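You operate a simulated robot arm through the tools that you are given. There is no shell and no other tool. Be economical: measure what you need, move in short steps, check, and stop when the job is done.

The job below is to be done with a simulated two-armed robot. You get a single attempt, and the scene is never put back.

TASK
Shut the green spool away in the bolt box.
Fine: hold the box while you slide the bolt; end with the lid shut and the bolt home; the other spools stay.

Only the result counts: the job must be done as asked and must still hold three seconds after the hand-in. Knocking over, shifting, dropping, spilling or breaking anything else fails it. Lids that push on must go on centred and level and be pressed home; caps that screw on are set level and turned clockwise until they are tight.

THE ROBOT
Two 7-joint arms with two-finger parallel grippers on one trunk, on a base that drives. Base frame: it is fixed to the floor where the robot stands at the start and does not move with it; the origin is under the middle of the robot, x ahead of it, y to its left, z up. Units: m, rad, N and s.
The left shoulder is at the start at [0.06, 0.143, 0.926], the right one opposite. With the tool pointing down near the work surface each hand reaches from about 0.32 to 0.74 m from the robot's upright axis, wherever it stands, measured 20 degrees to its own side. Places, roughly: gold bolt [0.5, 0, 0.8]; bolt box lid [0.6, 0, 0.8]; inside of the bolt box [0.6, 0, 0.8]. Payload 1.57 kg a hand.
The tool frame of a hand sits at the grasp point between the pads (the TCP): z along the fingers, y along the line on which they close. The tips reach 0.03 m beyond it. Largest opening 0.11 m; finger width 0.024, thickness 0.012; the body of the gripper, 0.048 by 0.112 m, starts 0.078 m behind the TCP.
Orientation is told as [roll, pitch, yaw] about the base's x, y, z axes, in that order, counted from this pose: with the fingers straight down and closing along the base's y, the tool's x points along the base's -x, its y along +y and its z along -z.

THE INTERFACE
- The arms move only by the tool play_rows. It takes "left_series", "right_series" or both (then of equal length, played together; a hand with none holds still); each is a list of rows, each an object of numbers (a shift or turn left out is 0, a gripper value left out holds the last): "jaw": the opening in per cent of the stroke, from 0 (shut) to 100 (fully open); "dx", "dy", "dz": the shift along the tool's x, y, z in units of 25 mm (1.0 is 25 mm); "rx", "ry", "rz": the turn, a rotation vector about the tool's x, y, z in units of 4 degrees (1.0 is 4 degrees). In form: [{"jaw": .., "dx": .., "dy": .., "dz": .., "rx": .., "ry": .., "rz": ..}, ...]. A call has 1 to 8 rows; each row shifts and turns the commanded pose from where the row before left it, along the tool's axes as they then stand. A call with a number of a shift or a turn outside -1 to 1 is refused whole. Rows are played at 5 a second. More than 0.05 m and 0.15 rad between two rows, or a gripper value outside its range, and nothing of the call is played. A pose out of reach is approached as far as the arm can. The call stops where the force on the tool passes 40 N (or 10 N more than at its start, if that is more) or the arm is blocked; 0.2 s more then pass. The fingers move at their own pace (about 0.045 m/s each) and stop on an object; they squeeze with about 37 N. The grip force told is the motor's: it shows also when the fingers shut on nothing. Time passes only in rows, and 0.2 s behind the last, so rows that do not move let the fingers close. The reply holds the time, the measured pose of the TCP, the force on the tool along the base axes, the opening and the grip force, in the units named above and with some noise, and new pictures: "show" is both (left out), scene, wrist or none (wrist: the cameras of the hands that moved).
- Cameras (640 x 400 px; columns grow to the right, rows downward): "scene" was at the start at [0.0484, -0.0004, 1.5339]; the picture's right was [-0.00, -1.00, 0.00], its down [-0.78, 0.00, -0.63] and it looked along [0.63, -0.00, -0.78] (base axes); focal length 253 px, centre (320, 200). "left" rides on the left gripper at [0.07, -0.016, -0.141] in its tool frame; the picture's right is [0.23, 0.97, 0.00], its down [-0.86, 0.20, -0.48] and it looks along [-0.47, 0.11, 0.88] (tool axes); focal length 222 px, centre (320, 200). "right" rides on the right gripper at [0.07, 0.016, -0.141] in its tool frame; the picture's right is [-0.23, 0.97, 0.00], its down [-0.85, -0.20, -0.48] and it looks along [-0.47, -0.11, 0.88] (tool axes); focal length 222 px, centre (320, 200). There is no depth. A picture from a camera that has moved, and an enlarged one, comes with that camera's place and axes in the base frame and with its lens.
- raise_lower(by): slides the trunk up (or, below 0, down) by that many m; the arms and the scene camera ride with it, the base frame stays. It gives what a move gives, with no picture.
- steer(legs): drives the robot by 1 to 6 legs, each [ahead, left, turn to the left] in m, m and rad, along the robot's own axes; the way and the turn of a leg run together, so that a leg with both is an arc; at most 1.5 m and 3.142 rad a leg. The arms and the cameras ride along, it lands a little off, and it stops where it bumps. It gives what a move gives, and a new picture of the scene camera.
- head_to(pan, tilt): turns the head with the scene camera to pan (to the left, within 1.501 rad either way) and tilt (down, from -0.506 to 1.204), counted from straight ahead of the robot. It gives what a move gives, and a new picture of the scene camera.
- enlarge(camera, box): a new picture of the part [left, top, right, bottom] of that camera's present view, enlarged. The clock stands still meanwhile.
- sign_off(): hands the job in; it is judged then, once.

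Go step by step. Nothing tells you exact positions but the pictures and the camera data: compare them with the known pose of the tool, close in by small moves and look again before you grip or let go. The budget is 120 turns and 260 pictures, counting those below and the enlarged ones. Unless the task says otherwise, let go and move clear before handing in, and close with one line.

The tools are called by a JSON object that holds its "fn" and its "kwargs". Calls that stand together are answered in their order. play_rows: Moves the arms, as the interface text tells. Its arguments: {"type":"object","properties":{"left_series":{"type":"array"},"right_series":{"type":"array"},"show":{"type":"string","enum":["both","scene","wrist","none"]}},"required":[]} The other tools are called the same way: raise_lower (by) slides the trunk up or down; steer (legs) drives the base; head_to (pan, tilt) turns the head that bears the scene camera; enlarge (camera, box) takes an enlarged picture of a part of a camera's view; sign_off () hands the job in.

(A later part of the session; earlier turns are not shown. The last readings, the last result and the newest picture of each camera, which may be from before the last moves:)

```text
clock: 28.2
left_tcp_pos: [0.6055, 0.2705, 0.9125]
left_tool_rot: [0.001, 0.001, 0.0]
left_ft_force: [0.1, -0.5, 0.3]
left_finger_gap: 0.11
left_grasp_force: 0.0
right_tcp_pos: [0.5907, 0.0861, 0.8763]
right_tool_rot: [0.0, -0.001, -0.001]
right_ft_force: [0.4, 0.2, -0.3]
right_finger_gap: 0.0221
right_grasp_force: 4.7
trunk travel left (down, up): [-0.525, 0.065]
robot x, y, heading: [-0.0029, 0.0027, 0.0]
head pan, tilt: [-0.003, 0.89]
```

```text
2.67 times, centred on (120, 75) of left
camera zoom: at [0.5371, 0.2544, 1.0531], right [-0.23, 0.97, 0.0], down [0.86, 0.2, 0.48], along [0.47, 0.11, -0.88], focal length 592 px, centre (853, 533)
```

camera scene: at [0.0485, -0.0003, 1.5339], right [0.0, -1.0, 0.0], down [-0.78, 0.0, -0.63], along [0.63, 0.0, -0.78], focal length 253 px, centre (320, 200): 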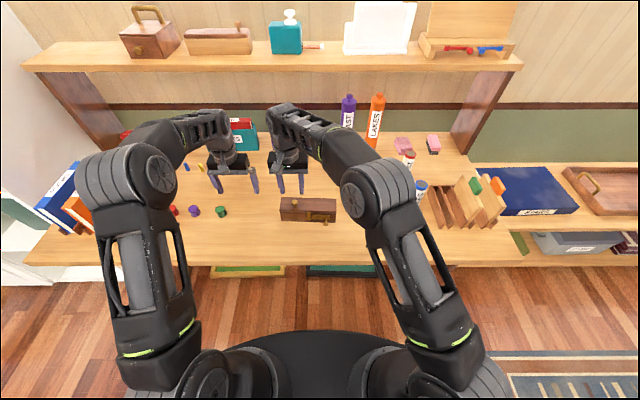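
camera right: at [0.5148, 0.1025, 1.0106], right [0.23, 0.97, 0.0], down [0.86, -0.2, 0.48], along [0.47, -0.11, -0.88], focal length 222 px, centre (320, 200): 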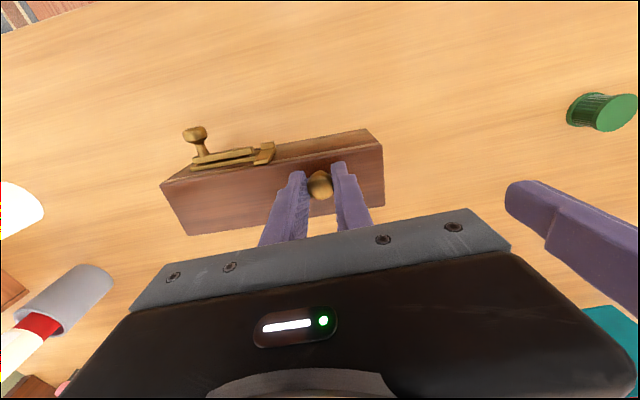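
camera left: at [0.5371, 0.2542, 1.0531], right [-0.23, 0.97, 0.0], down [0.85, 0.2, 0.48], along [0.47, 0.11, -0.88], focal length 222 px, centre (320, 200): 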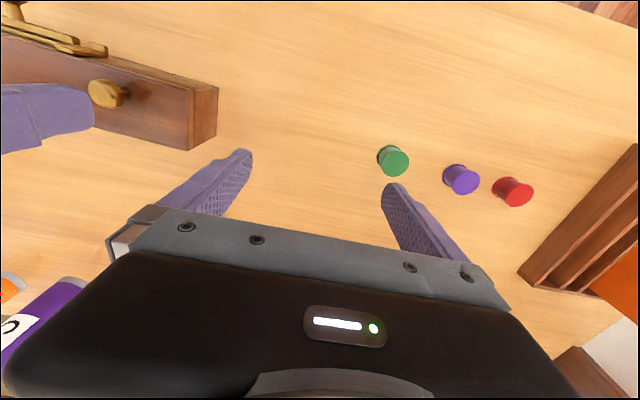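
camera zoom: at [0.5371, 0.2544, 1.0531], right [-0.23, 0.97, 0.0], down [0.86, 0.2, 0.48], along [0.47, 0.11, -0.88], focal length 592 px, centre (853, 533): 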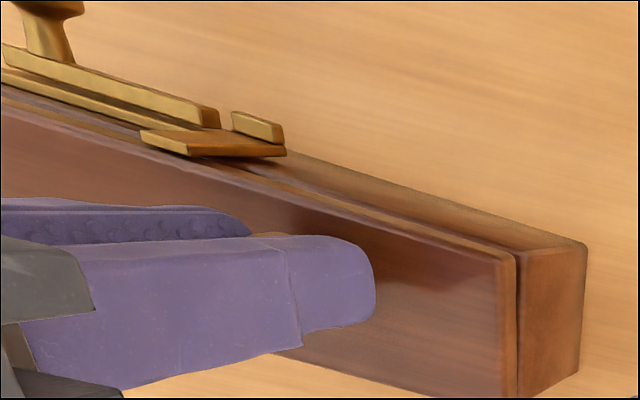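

{"fn": "enlarge", "kwargs": {"camera": "left", "box": [130, 70, 234, 150]}}

{"fn": "enlarge", "kwargs": {"camera": "scene", "box": [270, 190, 342, 235]}}

{"fn": "enlarge", "kwargs": {"camera": "right", "box": [140, 100, 440, 287]}}

```text
5.00 times, centred on (182, 110) of left
camera zoom: at [0.5371, 0.2544, 1.0531], right [-0.23, 0.97, 0.0], down [0.86, 0.2, 0.48], along [0.47, 0.11, -0.88], focal length 1111 px, centre (1010, 650)
```

zoom: 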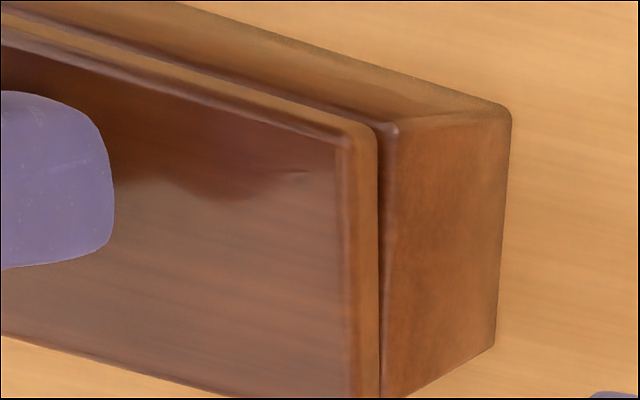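

```text
8.89 times, centred on (306, 212) of scene
camera zoom: at [0.0486, -0.0003, 1.5339], right [0.0, -1.0, 0.0], down [-0.78, 0.0, -0.63], along [0.63, 0.0, -0.78], focal length 2245 px, centre (444, 89)
```

zoom: 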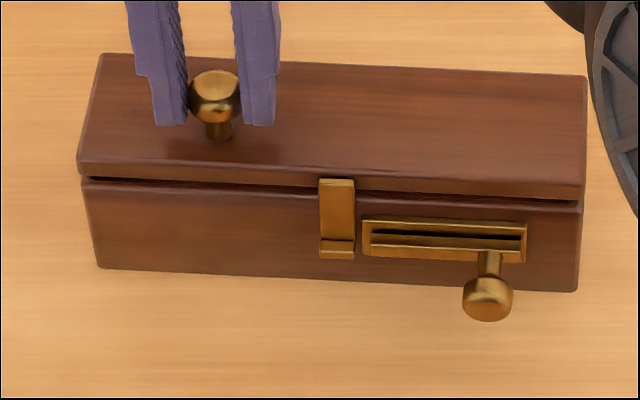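

```text
2.13 times, centred on (290, 194) of right
camera zoom: at [0.5211, 0.1025, 1.0185], right [0.23, 0.97, 0.0], down [0.85, -0.2, 0.48], along [0.47, -0.11, -0.88], focal length 474 px, centre (384, 214)
```

zoom: 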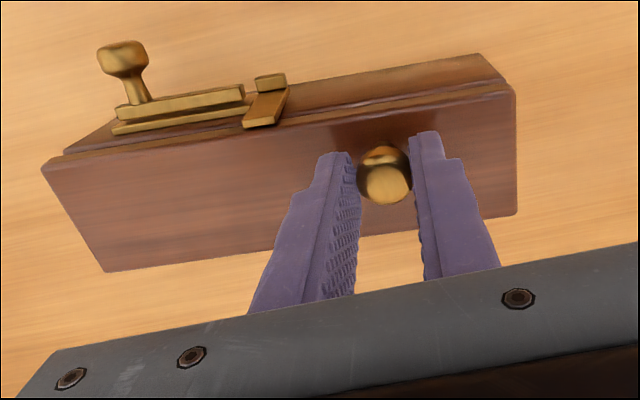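

The lid is hinged at the back and opens, but it still drags the box slightly. I'll turn the tool along with the lid so the knob needn't slip in the pads.

{"fn": "play_rows", "kwargs": {"right_series": [{"dx": -0.15, "dz": -0.112, "ry": 1}, {"dx": -0.15, "dz": -0.112, "ry": 1}, {"dx": -0.15, "dz": -0.112, "ry": 1}, {"dx": -0.15, "dz": -0.112, "ry": 1}], "show": "none"}}

{"fn": "enlarge", "kwargs": {"camera": "scene", "box": [260, 160, 380, 235]}}

{"fn": "enlarge", "kwargs": {"camera": "left", "box": [0, 0, 240, 150]}}

```text
clock: 29.2
left_tcp_pos: [0.6049, 0.2709, 0.9117]
left_tool_rot: [0.001, -0.001, 0.001]
left_ft_force: [0.4, 0.5, -0.6]
left_finger_gap: 0.11
left_grasp_force: 0.1
right_tcp_pos: [0.5951, 0.0877, 0.88]
right_tool_rot: [0.0, 0.07, 0.001]
right_ft_force: [-0.8, -1.0, -0.2]
right_finger_gap: 0.022
right_grasp_force: 2.7
right hand out of reach, approached as far as the arm can: row 2, 3, 4
trunk travel left (down, up): [-0.525, 0.065]
robot x, y, heading: [-0.0009, -0.0017, -0.005]
head pan, tilt: [-0.003, 0.89]
```

```text
5.33 times, centred on (320, 198) of scene
camera zoom: at [0.0485, -0.0003, 1.5339], right [0.0, -1.0, 0.0], down [-0.78, 0.0, -0.63], along [0.63, 0.0, -0.78], focal length 1347 px, centre (320, 213)
```

zoom: 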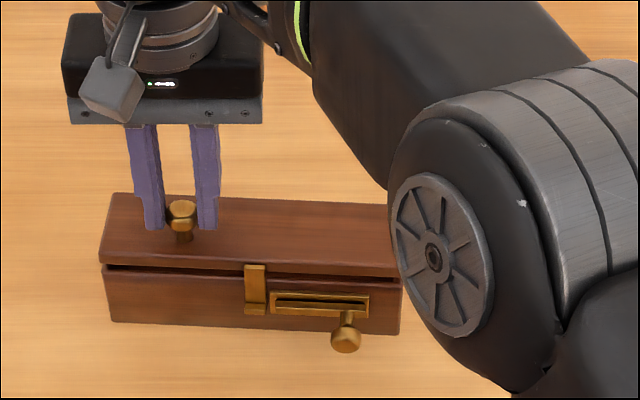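

```text
2.67 times, centred on (120, 75) of left
camera zoom: at [0.537, 0.2544, 1.0532], right [-0.23, 0.97, 0.0], down [0.86, 0.2, 0.48], along [0.47, 0.11, -0.88], focal length 592 px, centre (853, 533)
```

zoom: 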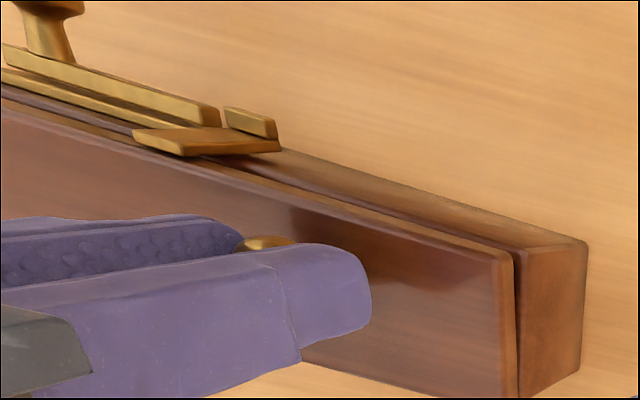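

With pitch the right arm runs out of reach, but at this light grip the box no longer moves and the lid turns. I test how the commanded pose stands by reversing one row.

{"fn": "play_rows", "kwargs": {"right_series": [{"dx": 0.15, "dz": 0.112, "ry": -1}], "show": "none"}}

```text
clock: 29.6
left_tcp_pos: [0.606, 0.2703, 0.9135]
left_tool_rot: [-0.002, 0.0, 0.0]
left_ft_force: [0.3, -0.5, 0.2]
left_finger_gap: 0.1102
left_grasp_force: 0.1
right_tcp_pos: [0.5897, 0.086, 0.878]
right_tool_rot: [0.002, -0.003, -0.001]
right_ft_force: [-1.5, -0.7, 2.4]
right_finger_gap: 0.0218
right_grasp_force: 2.5
trunk travel left (down, up): [-0.525, 0.065]
robot x, y, heading: [-0.0012, -0.0011, 0.002]
head pan, tilt: [-0.003, 0.89]
```

Commands restart from the reached pose. I carry on the arc without tilting, at a light grip.

{"fn": "play_rows", "kwargs": {"right_series": [{"jaw": 19.2, "dx": -0.16, "dz": -0.13}, {"dx": -0.17, "dz": -0.12}, {"dx": -0.18, "dz": -0.1}, {"dx": -0.19, "dz": -0.09}], "show": "none"}}

{"fn": "enlarge", "kwargs": {"camera": "scene", "box": [260, 160, 380, 235]}}

{"fn": "enlarge", "kwargs": {"camera": "left", "box": [0, 0, 240, 150]}}

```text
clock: 30.6
left_tcp_pos: [0.6049, 0.2699, 0.9123]
left_tool_rot: [0.0, 0.0, 0.0]
left_ft_force: [-0.6, 0.3, 0.2]
left_finger_gap: 0.1101
left_grasp_force: 0.0
right_tcp_pos: [0.6084, 0.0866, 0.8887]
right_tool_rot: [0.001, 0.0, 0.002]
right_ft_force: [-0.1, -0.1, -0.9]
right_finger_gap: 0.021
right_grasp_force: 0.1
trunk travel left (down, up): [-0.525, 0.065]
robot x, y, heading: [0.0028, -0.0054, 0.002]
head pan, tilt: [-0.003, 0.89]
```

```text
5.33 times, centred on (320, 198) of scene
camera zoom: at [0.0486, -0.0003, 1.5339], right [0.0, -1.0, 0.0], down [-0.78, 0.0, -0.63], along [0.63, 0.0, -0.78], focal length 1347 px, centre (320, 213)
```

zoom: 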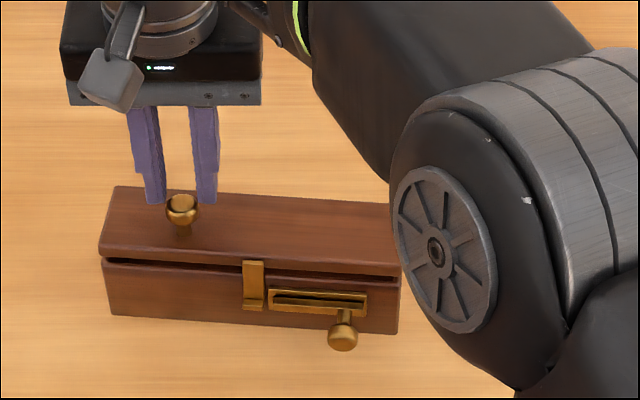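

```text
2.67 times, centred on (120, 75) of left
camera zoom: at [0.5371, 0.2544, 1.0531], right [-0.23, 0.97, 0.0], down [0.86, 0.2, 0.48], along [0.47, 0.11, -0.88], focal length 592 px, centre (853, 533)
```

zoom: 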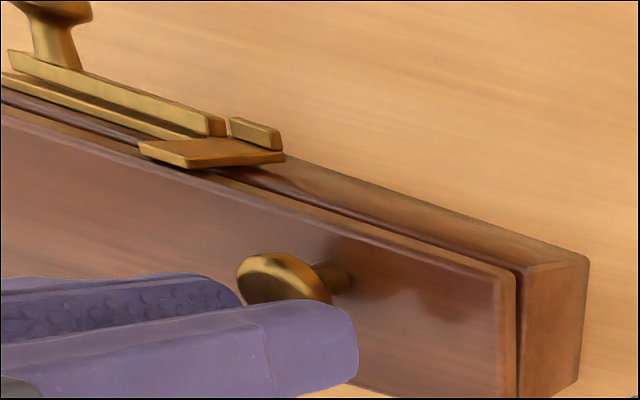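

The knob slipped out, but the lid stays ajar on its own: the hinge is stiff, so the box must be held. The left hand will grip the left end of the box from the side, fingers tilted 45° and clear of the lid. The right hand lifts off first.

{"fn": "play_rows", "kwargs": {"left_series": [{"rz": 1}, {"rz": 1}, {"rz": 1}, {"rz": 1}, {"rz": 1}, {"rz": 1}, {"rz": 1}, {"rz": 1}], "right_series": [{"jaw": 45}, {"dz": -0.8}, {"dz": -0.8}, {"dz": -0.8, "dy": -0.8}, {"dy": -0.8}, {"dy": -0.8}, {"dy": -0.8}, {"dy": -0.8}], "show": "none"}}

{"fn": "play_rows", "kwargs": {"left_series": [{"rz": 1}, {"rz": 1}, {"rz": 1}, {"rz": 1}, {"rz": 1}, {"rz": 1}, {"rz": 1}, {"rz": 1}], "show": "none"}}

{"fn": "play_rows", "kwargs": {"left_series": [{"rz": 1}, {"rz": 1}, {"rz": 1}, {"rz": 1}, {"rz": 1}, {"rz": 1}, {"rz": 1}, {"rz": 0.1}], "show": "none"}}

{"fn": "play_rows", "kwargs": {"left_series": [{"ry": -1}, {"ry": -1}, {"ry": -1}, {"ry": -1}, {"ry": -1}, {"ry": -1}], "show": "none"}}

{"fn": "play_rows", "kwargs": {"left_series": [{"ry": -1}, {"ry": -1}, {"ry": -1}, {"ry": -1}, {"ry": -1}, {"ry": -0.2}]}}

{"fn": "enlarge", "kwargs": {"camera": "scene", "box": [230, 160, 350, 235]}}

```text
clock: 32.4
left_tcp_pos: [0.606, 0.2702, 0.9132]
left_tool_rot: [0.0, 0.0, -0.56]
left_ft_force: [-0.2, 0.6, 0.0]
left_finger_gap: 0.11
left_grasp_force: 0.1
right_tcp_pos: [0.6086, -0.0149, 0.9479]
right_tool_rot: [0.001, 0.0, 0.001]
right_ft_force: [0.2, -0.3, -0.9]
right_finger_gap: 0.0493
right_grasp_force: 0.0
trunk travel left (down, up): [-0.525, 0.065]
robot x, y, heading: [0.0005, 0.0004, -0.002]
head pan, tilt: [-0.003, 0.89]
```

```text
clock: 34.2
left_tcp_pos: [0.6066, 0.2705, 0.9128]
left_tool_rot: [0.001, 0.0, -1.119]
left_ft_force: [0.4, 0.0, 0.9]
left_finger_gap: 0.1099
left_grasp_force: 0.1
right_tcp_pos: [0.6091, -0.0132, 0.9486]
right_tool_rot: [0.0, 0.0, -0.001]
right_ft_force: [-0.6, -0.4, 0.2]
right_finger_gap: 0.0495
right_grasp_force: 0.0
trunk travel left (down, up): [-0.525, 0.065]
robot x, y, heading: [-0.0001, -0.0009, -0.001]
head pan, tilt: [-0.003, 0.89]
```

```text
clock: 36.0
left_tcp_pos: [0.6072, 0.2709, 0.9126]
left_tool_rot: [0.001, 0.001, -1.612]
left_ft_force: [0.9, -0.3, 0.4]
left_finger_gap: 0.1099
left_grasp_force: 0.0
right_tcp_pos: [0.609, -0.0123, 0.9483]
right_tool_rot: [0.0, 0.0, 0.0]
right_ft_force: [1.2, 0.5, 0.3]
right_finger_gap: 0.0494
right_grasp_force: 0.0
trunk travel left (down, up): [-0.525, 0.065]
robot x, y, heading: [0.0009, -0.0028, 0.001]
head pan, tilt: [-0.003, 0.89]
```

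```text
clock: 37.4
left_tcp_pos: [0.6052, 0.2707, 0.9121]
left_tool_rot: [0.0, -0.421, -1.613]
left_ft_force: [0.0, -0.6, 0.3]
left_finger_gap: 0.1101
left_grasp_force: 0.0
right_tcp_pos: [0.608, -0.0124, 0.9482]
right_tool_rot: [0.001, 0.0, 0.002]
right_ft_force: [-0.4, -0.7, 0.0]
right_finger_gap: 0.0495
right_grasp_force: 0.1
trunk travel left (down, up): [-0.525, 0.065]
robot x, y, heading: [0.0024, 0.0004, 0.002]
head pan, tilt: [-0.003, 0.89]
```

```text
clock: 38.8
left_tcp_pos: [0.6053, 0.271, 0.9119]
left_tool_rot: [0.001, -0.715, -1.612]
left_ft_force: [0.5, 0.6, -0.2]
left_finger_gap: 0.1097
left_grasp_force: 0.1
left hand out of reach, approached as far as the arm can: row 5
right_tcp_pos: [0.6083, -0.0133, 0.948]
right_tool_rot: [0.001, -0.001, 0.0]
right_ft_force: [0.3, 0.2, 0.1]
right_finger_gap: 0.0495
right_grasp_force: 0.1
trunk travel left (down, up): [-0.525, 0.065]
robot x, y, heading: [-0.0023, -0.0038, 0.0]
head pan, tilt: [-0.003, 0.89]
camera scene: at [0.0486, -0.0001, 1.5339], right [0.0, -1.0, 0.0], down [-0.78, 0.0, -0.63], along [0.63, 0.0, -0.78], focal length 253 px, centre (320, 200)
camera left: at [0.5966, 0.4163, 0.9731], right [0.98, 0.13, -0.15], down [0.19, -0.34, 0.92], along [0.07, -0.93, -0.36], focal length 222 px, centre (320, 200)
```

scene: 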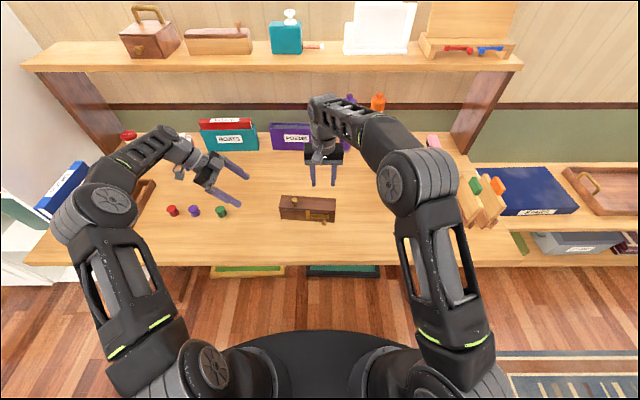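
left: 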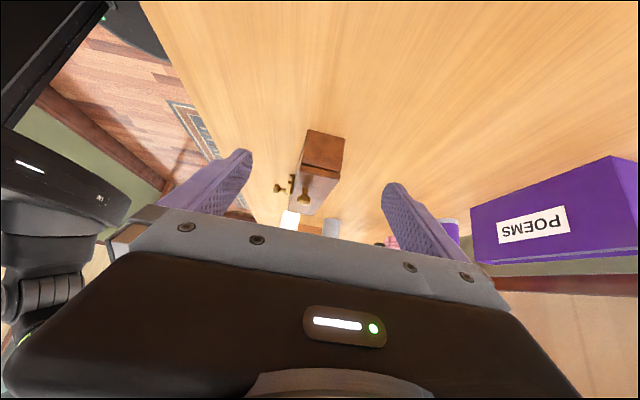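

```text
5.33 times, centred on (290, 198) of scene
camera zoom: at [0.0486, -0.0001, 1.5339], right [0.0, -1.0, 0.0], down [-0.78, 0.0, -0.63], along [0.63, 0.0, -0.78], focal length 1347 px, centre (480, 213)
```

zoom: 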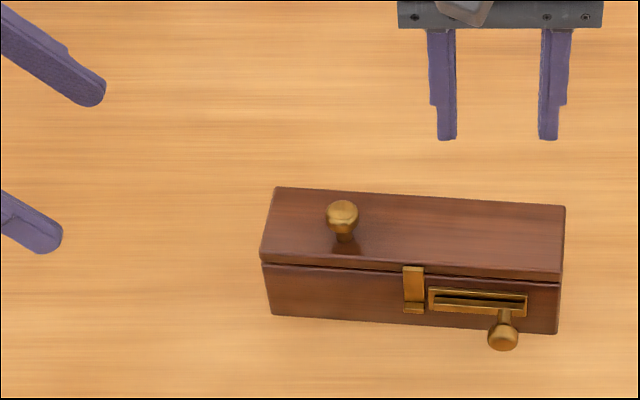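

Left is tilted about 41°. The box is now slightly askew (left front corner about 12 mm back), and closing the hand there will re-square it. I move the left in along its finger direction towards (0.607, 0.147, 0.80), stopping short to look.

{"fn": "play_rows", "kwargs": {"left_series": [{"dx": -0.1, "dy": 0.035, "dz": 0.83}, {"dx": -0.1, "dy": 0.035, "dz": 0.83}, {"dx": -0.1, "dy": 0.035, "dz": 0.83}, {"dx": -0.1, "dy": 0.035, "dz": 0.83}, {"dx": -0.1, "dy": 0.035, "dz": 0.83}, {"dx": -0.1, "dy": 0.035, "dz": 0.83}]}}

{"fn": "enlarge", "kwargs": {"camera": "scene", "box": [230, 160, 350, 235]}}

{"fn": "enlarge", "kwargs": {"camera": "left", "box": [200, 110, 420, 248]}}

```text
clock: 40.2
left_tcp_pos: [0.6084, 0.1753, 0.8279]
left_tool_rot: [0.002, -0.712, -1.616]
left_ft_force: [-0.3, 0.2, 0.5]
left_finger_gap: 0.1102
left_grasp_force: 0.0
right_tcp_pos: [0.6087, -0.0137, 0.9475]
right_tool_rot: [0.0, 0.0, -0.001]
right_ft_force: [0.6, -0.4, 0.1]
right_finger_gap: 0.0496
right_grasp_force: 0.0
trunk travel left (down, up): [-0.525, 0.065]
robot x, y, heading: [0.0001, 0.0011, -0.002]
head pan, tilt: [-0.003, 0.89]
camera scene: at [0.0487, -0.0004, 1.5339], right [0.0, -1.0, 0.0], down [-0.78, 0.0, -0.63], along [0.63, 0.0, -0.78], focal length 253 px, centre (320, 200)
camera left: at [0.5987, 0.3225, 0.888], right [0.98, 0.13, -0.15], down [0.18, -0.34, 0.92], along [0.07, -0.93, -0.36], focal length 222 px, centre (320, 200)
```

scene: 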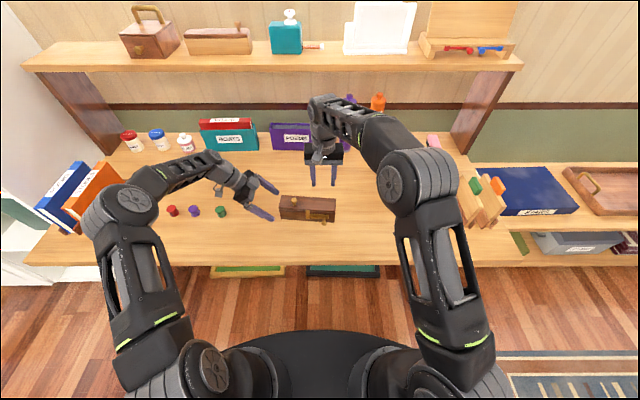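
left: 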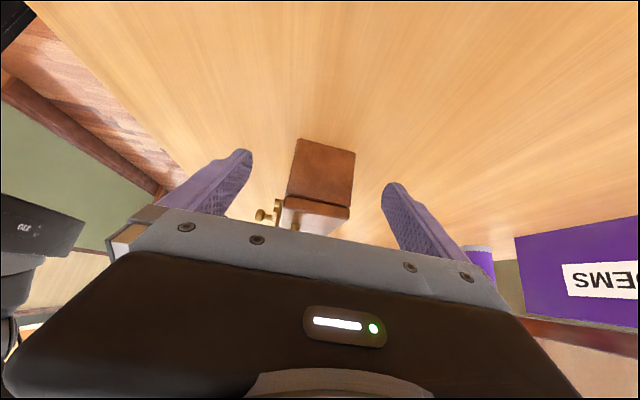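

```text
5.33 times, centred on (290, 198) of scene
camera zoom: at [0.0487, -0.0004, 1.5339], right [0.0, -1.0, 0.0], down [-0.78, 0.0, -0.63], along [0.63, 0.0, -0.78], focal length 1347 px, centre (480, 213)
```

zoom: 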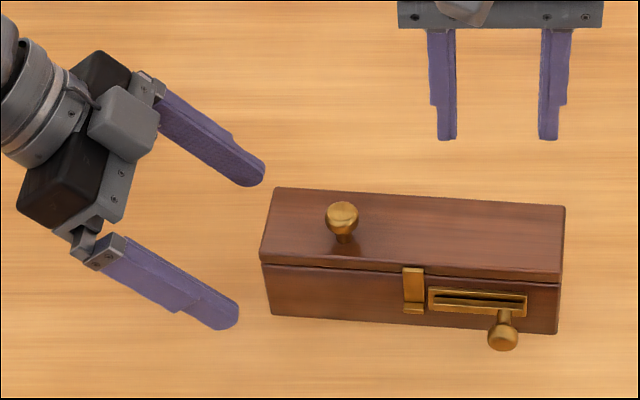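

```text
2.90 times, centred on (310, 179) of left
camera zoom: at [0.5987, 0.3225, 0.888], right [0.98, 0.13, -0.15], down [0.18, -0.34, 0.92], along [0.07, -0.93, -0.36], focal length 644 px, centre (349, 261)
```

zoom: 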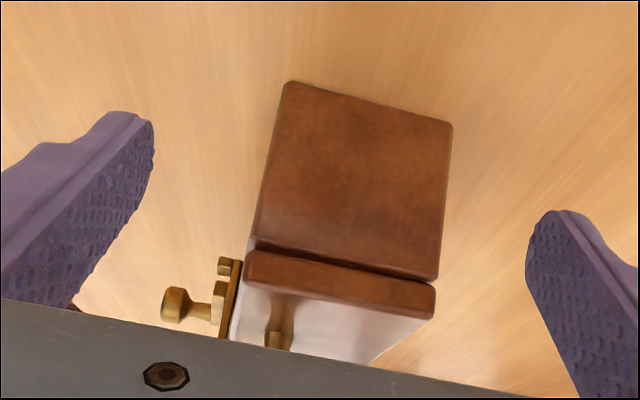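

Centred well. Final approach and close on the box end.

{"fn": "play_rows", "kwargs": {"left_series": [{"dx": -0.06, "dz": 0.79}, {"dx": -0.06, "dz": 0.79}, {"jaw": 62}, {}, {}, {"jaw": 35}, {}, {}], "show": "wrist"}}

{"fn": "enlarge", "kwargs": {"camera": "scene", "box": [230, 160, 350, 235]}}

{"fn": "enlarge", "kwargs": {"camera": "left", "box": [200, 110, 420, 248]}}

```text
clock: 42.0
left_tcp_pos: [0.6063, 0.1494, 0.7985]
left_tool_rot: [-0.001, -0.711, -1.613]
left_ft_force: [0.5, 0.7, 1.0]
left_finger_gap: 0.0594
left_grasp_force: 35.6
right_tcp_pos: [0.6091, -0.0141, 0.9466]
right_tool_rot: [-0.002, 0.001, 0.0]
right_ft_force: [0.6, 0.6, -1.1]
right_finger_gap: 0.0497
right_grasp_force: 0.0
trunk travel left (down, up): [-0.525, 0.065]
robot x, y, heading: [0.0016, -0.0015, -0.002]
head pan, tilt: [-0.003, 0.89]
camera left: at [0.5971, 0.2952, 0.8603], right [0.98, 0.13, -0.15], down [0.19, -0.34, 0.92], along [0.07, -0.93, -0.36], focal length 222 px, centre (320, 200)
```

left: 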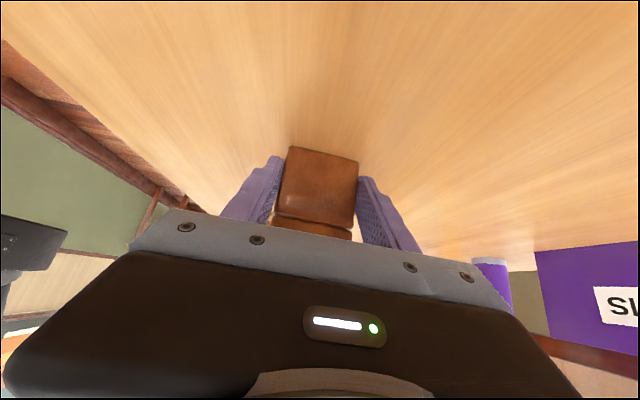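

```text
5.33 times, centred on (290, 198) of scene
camera zoom: at [0.0486, -0.0003, 1.5339], right [0.0, -1.0, 0.0], down [-0.78, 0.0, -0.63], along [0.63, 0.0, -0.78], focal length 1347 px, centre (480, 213)
```

zoom: 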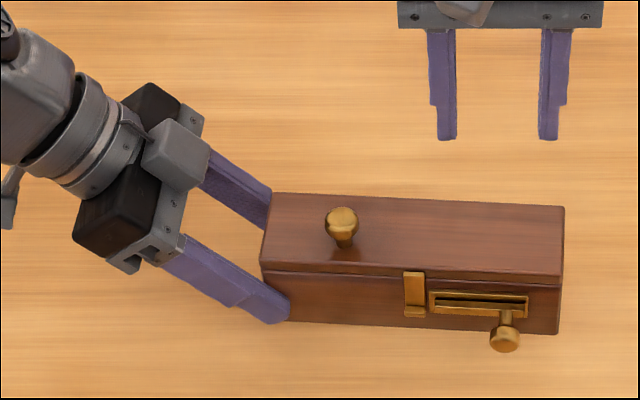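

```text
2.90 times, centred on (310, 179) of left
camera zoom: at [0.5971, 0.2952, 0.8603], right [0.98, 0.13, -0.15], down [0.19, -0.34, 0.92], along [0.07, -0.93, -0.36], focal length 644 px, centre (349, 261)
```

zoom: 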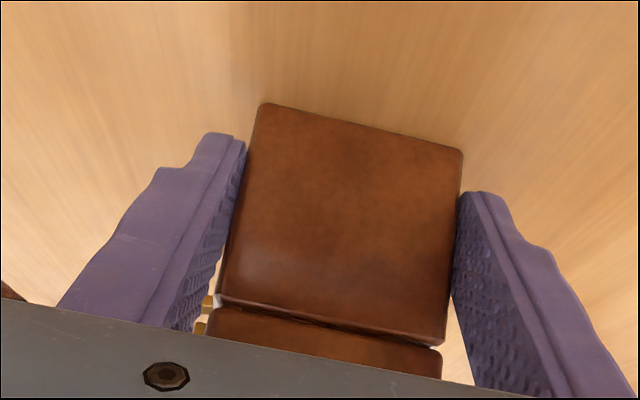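

Box is held firmly and nearly square. The right hand goes back to the lid knob at about (0.591, 0.088), this time with a full grip.

{"fn": "play_rows", "kwargs": {"right_series": [{"dx": 0.18, "dy": 0.82}, {"dx": 0.18, "dy": 0.82}, {"dx": 0.18, "dy": 0.82}, {"dx": 0.18, "dy": 0.82}, {"dy": 0.8, "dz": 0.4}, {"dz": 0.9}, {"dz": 0.9}, {"dz": 0.4}], "show": "wrist"}}

{"fn": "enlarge", "kwargs": {"camera": "scene", "box": [230, 160, 350, 235]}}

{"fn": "enlarge", "kwargs": {"camera": "right", "box": [230, 120, 430, 245]}}

```text
clock: 43.8
left_tcp_pos: [0.6072, 0.1483, 0.7988]
left_tool_rot: [0.001, -0.71, -1.612]
left_ft_force: [-0.6, -1.0, -0.2]
left_finger_gap: 0.0597
left_grasp_force: 37.1
right_tcp_pos: [0.5898, 0.0877, 0.8834]
right_tool_rot: [0.0, 0.002, 0.0]
right_ft_force: [0.6, 1.2, 0.9]
right_finger_gap: 0.0493
right_grasp_force: 0.1
trunk travel left (down, up): [-0.525, 0.065]
robot x, y, heading: [0.0029, 0.0002, -0.002]
head pan, tilt: [-0.003, 0.89]
camera right: at [0.52, 0.1047, 1.0244], right [0.23, 0.97, 0.0], down [0.85, -0.2, 0.48], along [0.47, -0.11, -0.88], focal length 222 px, centre (320, 200)
```

right: 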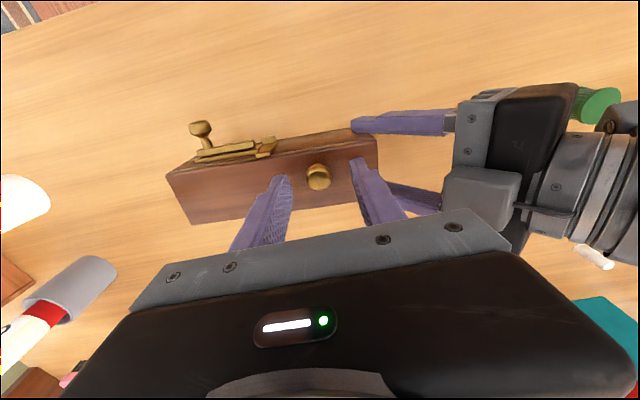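

```text
5.33 times, centred on (290, 198) of scene
camera zoom: at [0.0485, -0.0003, 1.5339], right [0.0, -1.0, 0.0], down [-0.78, 0.0, -0.63], along [0.63, 0.0, -0.78], focal length 1347 px, centre (480, 213)
```

zoom: 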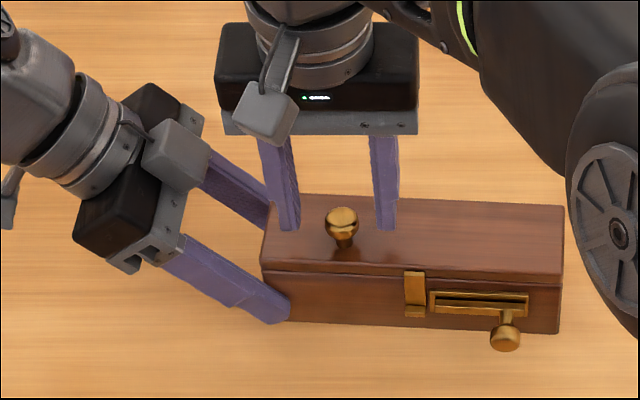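

```text
3.20 times, centred on (330, 182) of right
camera zoom: at [0.52, 0.1047, 1.0244], right [0.23, 0.97, 0.0], down [0.85, -0.2, 0.48], along [0.47, -0.11, -0.88], focal length 711 px, centre (288, 256)
```

zoom: 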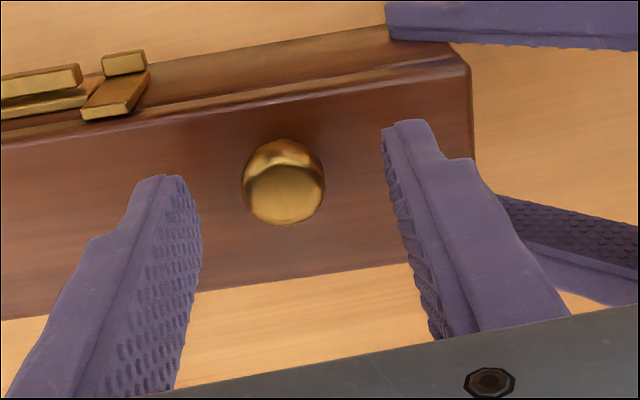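

{"fn": "play_rows", "kwargs": {"right_series": [{"dz": 0.58, "dx": 0.05}, {"jaw": 15}, {}, {}, {}], "show": "none"}}

{"fn": "play_rows", "kwargs": {"right_series": [{"dx": -0.14, "dz": -0.17}, {"dx": -0.15, "dz": -0.16}, {"dx": -0.15, "dz": -0.14}, {"dx": -0.17, "dz": -0.13}], "show": "none"}}

{"fn": "enlarge", "kwargs": {"camera": "scene", "box": [230, 160, 350, 235]}}

```text
clock: 45.0
left_tcp_pos: [0.6069, 0.15, 0.798]
left_tool_rot: [0.0, -0.712, -1.613]
left_ft_force: [-1.7, 3.2, 0.4]
left_finger_gap: 0.0597
left_grasp_force: 37.1
right_tcp_pos: [0.5894, 0.0876, 0.8703]
right_tool_rot: [0.0, 0.001, -0.001]
right_ft_force: [0.2, -5.1, 0.1]
right_finger_gap: 0.0205
right_grasp_force: 34.2
trunk travel left (down, up): [-0.525, 0.065]
robot x, y, heading: [-0.0004, 0.0062, 0.003]
head pan, tilt: [-0.003, 0.89]
```

```text
clock: 46.0
left_tcp_pos: [0.6071, 0.1493, 0.7986]
left_tool_rot: [0.003, -0.711, -1.609]
left_ft_force: [18.8, 3.6, 3.3]
left_finger_gap: 0.0596
left_grasp_force: 34.7
right_tcp_pos: [0.6033, 0.0896, 0.8831]
right_tool_rot: [0.002, 0.005, 0.001]
right_ft_force: [-18.9, -4.0, -5.8]
right_finger_gap: 0.0207
right_grasp_force: 34.2
trunk travel left (down, up): [-0.525, 0.065]
robot x, y, heading: [0.0004, -0.0021, 0.006]
head pan, tilt: [-0.003, 0.89]
```

```text
5.33 times, centred on (290, 198) of scene
camera zoom: at [0.0489, -0.0002, 1.5339], right [0.0, -1.0, 0.0], down [-0.78, 0.0, -0.63], along [0.63, 0.0, -0.78], focal length 1347 px, centre (480, 213)
```

zoom: 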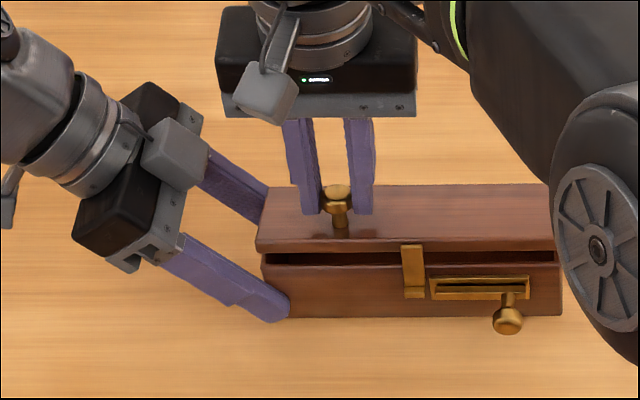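

The lid is opening while the box is held, but my path pushes too much forward. I bias the next steps upward and watch the forces.

{"fn": "play_rows", "kwargs": {"right_series": [{"dx": 0.04, "dz": -0.15}, {"dx": 0, "dz": -0.12}], "show": "none"}}

{"fn": "enlarge", "kwargs": {"camera": "scene", "box": [230, 160, 350, 235]}}

```text
clock: 46.6
left_tcp_pos: [0.606, 0.1474, 0.8]
left_tool_rot: [-0.001, -0.716, -1.616]
left_ft_force: [0.4, 2.1, 21.2]
left_finger_gap: 0.0595
left_grasp_force: 36.7
right_tcp_pos: [0.6054, 0.0883, 0.8897]
right_tool_rot: [-0.001, -0.002, 0.001]
right_ft_force: [-1.2, -1.2, -24.4]
right_finger_gap: 0.0209
right_grasp_force: 34.0
trunk travel left (down, up): [-0.525, 0.065]
robot x, y, heading: [0.0027, 0.0046, 0.003]
head pan, tilt: [-0.003, 0.89]
```

```text
5.33 times, centred on (290, 198) of scene
camera zoom: at [0.0488, -0.0003, 1.5339], right [0.0, -1.0, 0.0], down [-0.78, 0.0, -0.63], along [0.63, 0.0, -0.78], focal length 1347 px, centre (480, 213)
```

zoom: 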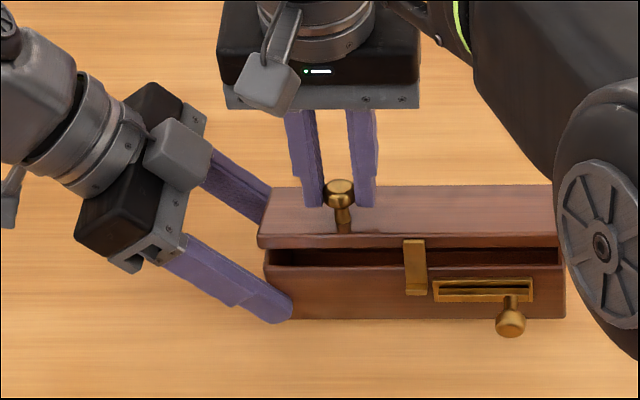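

Good, more open. Now the excess is upward, so I go forward.

{"fn": "play_rows", "kwargs": {"right_series": [{"dx": -0.16, "dz": 0.02}, {"dx": -0.16, "dz": -0.03}, {"dx": -0.16, "dz": -0.05}], "show": "none"}}

{"fn": "enlarge", "kwargs": {"camera": "scene", "box": [230, 160, 350, 235]}}

```text
clock: 47.4
left_tcp_pos: [0.6072, 0.1506, 0.7989]
left_tool_rot: [0.0, -0.711, -1.609]
left_ft_force: [20.2, -3.0, -1.7]
left_finger_gap: 0.0597
left_grasp_force: 36.7
right_tcp_pos: [0.6148, 0.0906, 0.8921]
right_tool_rot: [0.003, 0.003, 0.002]
right_ft_force: [-19.2, 2.1, -0.8]
right_finger_gap: 0.0209
right_grasp_force: 34.3
trunk travel left (down, up): [-0.525, 0.065]
robot x, y, heading: [-0.0002, 0.0009, 0.004]
head pan, tilt: [-0.003, 0.89]
```

```text
5.33 times, centred on (290, 198) of scene
camera zoom: at [0.0489, -0.0003, 1.5339], right [0.0, -1.0, 0.0], down [-0.78, 0.0, -0.63], along [0.63, 0.0, -0.78], focal length 1347 px, centre (480, 213)
```

zoom: 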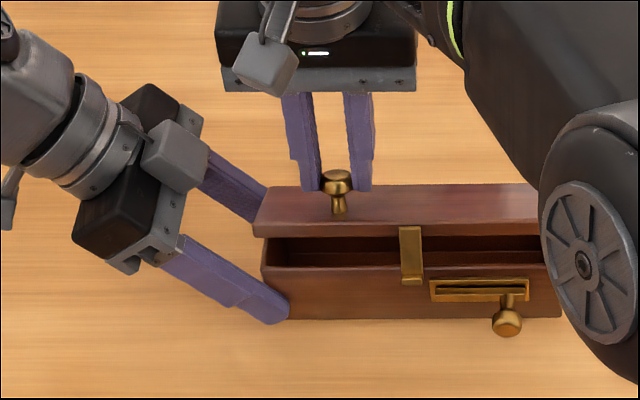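

Lid is about 35° up. The knob is working towards the fingertips, so I briefly loosen to see whether the lid stays, lower 8 mm and regrip.

{"fn": "play_rows", "kwargs": {"right_series": [{"dx": 0.08}, {"jaw": 24}, {"dz": 0.15}, {"dz": 0.15}], "show": "none"}}

{"fn": "enlarge", "kwargs": {"camera": "scene", "box": [230, 160, 350, 235]}}

```text
clock: 48.4
left_tcp_pos: [0.6065, 0.1488, 0.7984]
left_tool_rot: [-0.003, -0.711, -1.611]
left_ft_force: [-0.3, -0.5, -2.7]
left_finger_gap: 0.0597
left_grasp_force: 37.3
right_tcp_pos: [0.6138, 0.0894, 0.8842]
right_tool_rot: [0.002, -0.001, 0.001]
right_ft_force: [0.5, 0.4, -0.4]
right_finger_gap: 0.0262
right_grasp_force: 0.2
trunk travel left (down, up): [-0.525, 0.065]
robot x, y, heading: [0.0005, 0.0, 0.005]
head pan, tilt: [-0.003, 0.89]
```

```text
5.33 times, centred on (290, 198) of scene
camera zoom: at [0.0488, -0.0002, 1.5339], right [0.0, -1.0, 0.0], down [-0.78, 0.0, -0.63], along [0.63, 0.0, -0.78], focal length 1347 px, centre (480, 213)
```

zoom: 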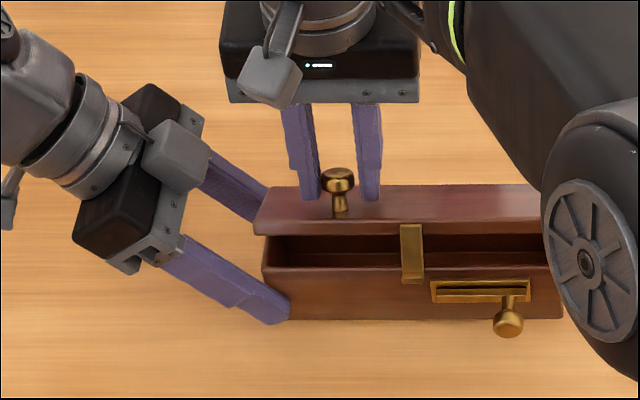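

The lid holds its angle by itself. I'll now close the right fingers, come down in front of the raised lid edge and push it further open from underneath.

{"fn": "play_rows", "kwargs": {"right_series": [{"jaw": 45}, {"dz": -0.9}, {"dz": -0.9}, {"dz": -0.9}, {"dx": 0.9, "jaw": 0}, {"dx": 0.9}, {"dx": 0.9}], "show": "none"}}

{"fn": "play_rows", "kwargs": {"right_series": [{"dz": 0.9}, {"dz": 0.9}, {"dz": 0.9}, {"dz": 0.8}], "show": "wrist"}}

{"fn": "enlarge", "kwargs": {"camera": "scene", "box": [230, 160, 350, 235]}}

```text
clock: 50.0
left_tcp_pos: [0.6059, 0.1492, 0.8005]
left_tool_rot: [-0.001, -0.713, -1.611]
left_ft_force: [-0.4, -0.2, -3.3]
left_finger_gap: 0.0596
left_grasp_force: 37.3
right_tcp_pos: [0.5456, 0.0896, 0.9405]
right_tool_rot: [0.0, -0.002, 0.0]
right_ft_force: [-0.2, -0.1, 0.3]
right_finger_gap: 0.0
right_grasp_force: 11.5
right hand out of reach, approached as far as the arm can: row 4
trunk travel left (down, up): [-0.525, 0.065]
robot x, y, heading: [0.0017, 0.0011, -0.0]
head pan, tilt: [-0.003, 0.89]
```

```text
clock: 51.0
left_tcp_pos: [0.6075, 0.1505, 0.7987]
left_tool_rot: [-0.001, -0.713, -1.612]
left_ft_force: [0.0, -0.2, -2.4]
left_finger_gap: 0.0596
left_grasp_force: 37.2
right_tcp_pos: [0.5459, 0.087, 0.8535]
right_tool_rot: [0.0, 0.0, -0.002]
right_ft_force: [0.6, -0.1, -0.1]
right_finger_gap: 0.0
right_grasp_force: 21.5
trunk travel left (down, up): [-0.525, 0.065]
robot x, y, heading: [-0.0013, -0.0027, -0.002]
head pan, tilt: [-0.003, 0.89]
camera right: at [0.4762, 0.1043, 0.9945], right [0.23, 0.97, 0.0], down [0.85, -0.2, 0.48], along [0.47, -0.11, -0.88], focal length 222 px, centre (320, 200)
```

right: 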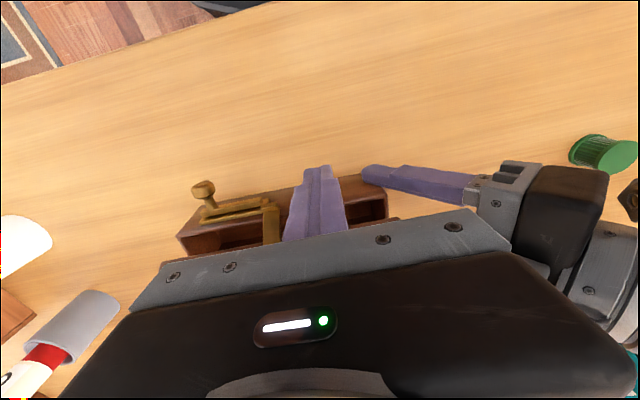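

```text
5.33 times, centred on (290, 198) of scene
camera zoom: at [0.049, -0.0002, 1.5339], right [0.0, -1.0, 0.0], down [-0.78, 0.0, -0.63], along [0.63, 0.0, -0.78], focal length 1347 px, centre (480, 213)
```

zoom: 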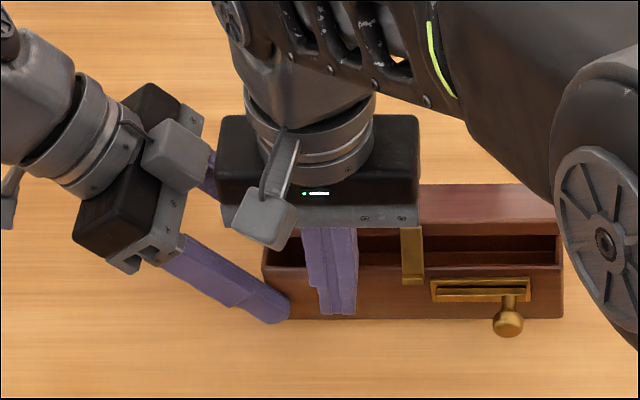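

Fingertips a little low against the rim; I raise 8 mm and then push forward.

{"fn": "play_rows", "kwargs": {"right_series": [{"dz": -0.32}, {"dx": -0.4}, {"dx": -0.4}, {"dx": -0.4}, {"dx": -0.4}, {"dx": -0.4}], "show": "none"}}

{"fn": "enlarge", "kwargs": {"camera": "scene", "box": [230, 160, 350, 235]}}

```text
clock: 52.4
left_tcp_pos: [0.6069, 0.1463, 0.7989]
left_tool_rot: [-0.001, -0.715, -1.617]
left_ft_force: [0.9, -0.3, -2.9]
left_finger_gap: 0.0601
left_grasp_force: 37.7
right_tcp_pos: [0.5973, 0.0884, 0.8598]
right_tool_rot: [0.0, -0.002, 0.0]
right_ft_force: [-0.1, 0.1, -0.1]
right_finger_gap: 0.0
right_grasp_force: 21.3
trunk travel left (down, up): [-0.525, 0.065]
robot x, y, heading: [-0.0025, 0.0001, -0.003]
head pan, tilt: [-0.003, 0.89]
```

```text
5.33 times, centred on (290, 198) of scene
camera zoom: at [0.0499, -0.0001, 1.5337], right [0.0, -1.0, 0.0], down [-0.78, 0.0, -0.63], along [0.63, 0.0, -0.78], focal length 1347 px, centre (480, 213)
```

zoom: 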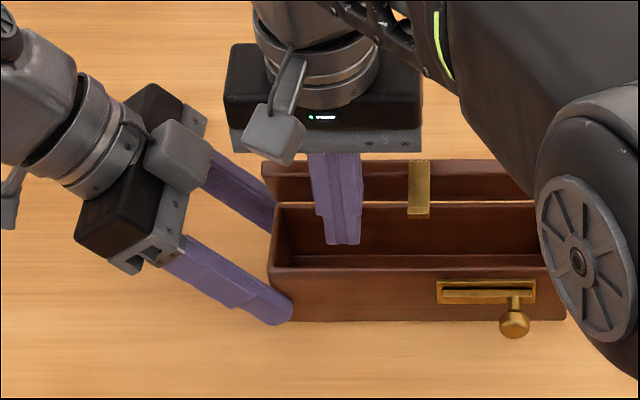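

Lid swings up easily. A bit further to bring it past upright.

{"fn": "play_rows", "kwargs": {"right_series": [{"dx": -0.3}, {"dx": -0.3}, {"dx": -0.3}], "show": "none"}}

{"fn": "enlarge", "kwargs": {"camera": "scene", "box": [230, 160, 350, 235]}}

{"fn": "enlarge", "kwargs": {"camera": "left", "box": [200, 110, 420, 248]}}

```text
clock: 53.2
left_tcp_pos: [0.6072, 0.1492, 0.7982]
left_tool_rot: [-0.001, -0.711, -1.613]
left_ft_force: [-0.2, -0.4, -2.2]
left_finger_gap: 0.0601
left_grasp_force: 37.1
right_tcp_pos: [0.618, 0.088, 0.8613]
right_tool_rot: [-0.002, -0.001, 0.0]
right_ft_force: [-0.8, 1.0, 0.1]
right_finger_gap: 0.0001
right_grasp_force: 21.4
trunk travel left (down, up): [-0.525, 0.065]
robot x, y, heading: [-0.0035, 0.001, 0.002]
head pan, tilt: [-0.003, 0.89]
```

```text
5.33 times, centred on (290, 198) of scene
camera zoom: at [0.049, -0.0002, 1.5339], right [0.0, -1.0, 0.0], down [-0.78, 0.0, -0.63], along [0.63, 0.0, -0.78], focal length 1347 px, centre (480, 213)
```

zoom: 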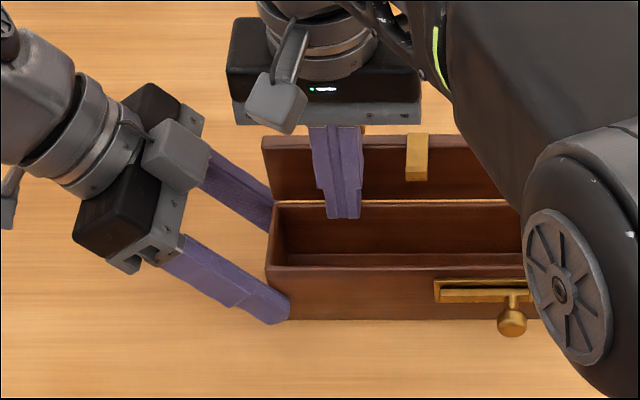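

```text
2.90 times, centred on (310, 179) of left
camera zoom: at [0.5973, 0.2952, 0.86], right [0.98, 0.13, -0.15], down [0.19, -0.34, 0.92], along [0.07, -0.93, -0.36], focal length 644 px, centre (349, 261)
```

zoom: 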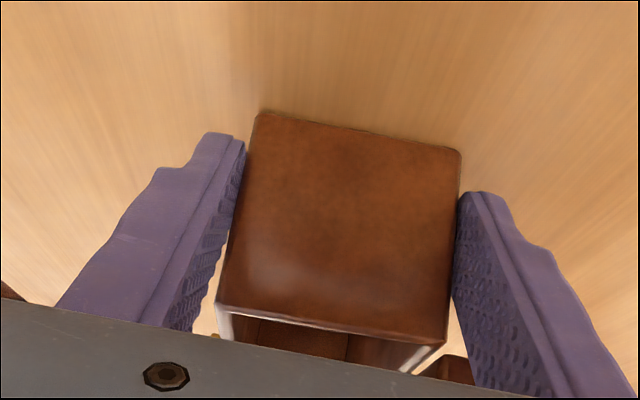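

Lid stands open past upright and stays. Right hand backs off and up; left releases the box, retreats and straightens for the spool.

{"fn": "play_rows", "kwargs": {"right_series": [{"dx": 0.3}, {"dz": -0.8}, {"dz": -0.8}, {"dz": -0.8, "dx": 0.4}, {"dx": 0.8, "dy": -0.8}, {"dy": -0.9, "dx": 0.8}, {"dy": -0.9, "dx": 0.8}, {"dy": -0.9, "dx": 0.8}], "show": "none"}}

{"fn": "play_rows", "kwargs": {"left_series": [{"jaw": 100}, {}, {}, {"dz": -0.8}, {"dz": -0.8}, {"dz": -0.8}, {"dz": -0.8}, {"dz": -0.8}], "show": "scene"}}

{"fn": "enlarge", "kwargs": {"camera": "scene", "box": [230, 160, 350, 235]}}

```text
clock: 55.0
left_tcp_pos: [0.606, 0.1493, 0.7992]
left_tool_rot: [-0.001, -0.712, -1.612]
left_ft_force: [-0.4, -1.1, -2.5]
left_finger_gap: 0.0598
left_grasp_force: 36.9
right_tcp_pos: [0.5209, 0.0012, 0.9217]
right_tool_rot: [0.002, 0.0, 0.001]
right_ft_force: [0.2, -0.9, -0.5]
right_finger_gap: 0.0002
right_grasp_force: 21.2
trunk travel left (down, up): [-0.525, 0.065]
robot x, y, heading: [0.0016, -0.0004, 0.001]
head pan, tilt: [-0.003, 0.89]
```

```text
clock: 56.8
left_tcp_pos: [0.6099, 0.2143, 0.875]
left_tool_rot: [0.0, -0.712, -1.613]
left_ft_force: [0.3, -0.1, 0.7]
left_finger_gap: 0.11
left_grasp_force: 0.1
right_tcp_pos: [0.5196, 0.0007, 0.9214]
right_tool_rot: [0.001, 0.0, -0.001]
right_ft_force: [-0.2, -0.3, -0.5]
right_finger_gap: 0.0
right_grasp_force: 21.5
trunk travel left (down, up): [-0.525, 0.065]
robot x, y, heading: [-0.0018, 0.0011, 0.001]
head pan, tilt: [-0.003, 0.89]
camera scene: at [0.0483, -0.0002, 1.5339], right [0.0, -1.0, 0.0], down [-0.78, 0.0, -0.63], along [0.63, 0.0, -0.78], focal length 253 px, centre (320, 200)
```

scene: 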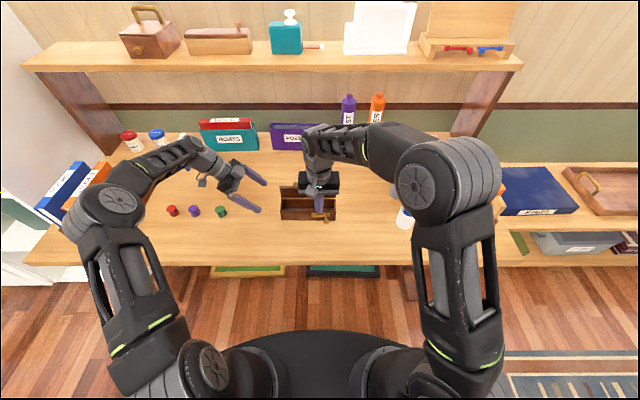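

```text
5.33 times, centred on (290, 198) of scene
camera zoom: at [0.0483, -0.0002, 1.5339], right [0.0, -1.0, 0.0], down [-0.78, 0.0, -0.63], along [0.63, 0.0, -0.78], focal length 1347 px, centre (480, 213)
```

zoom: 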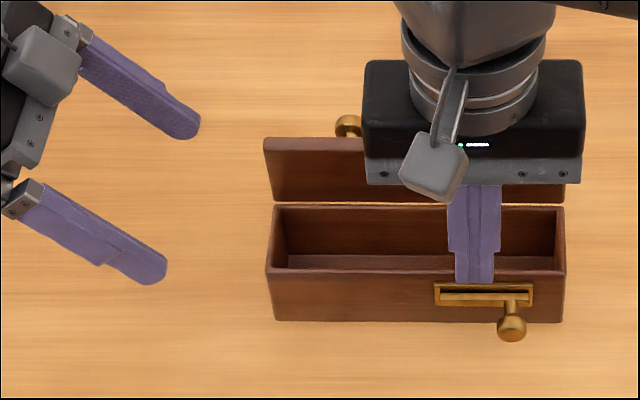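

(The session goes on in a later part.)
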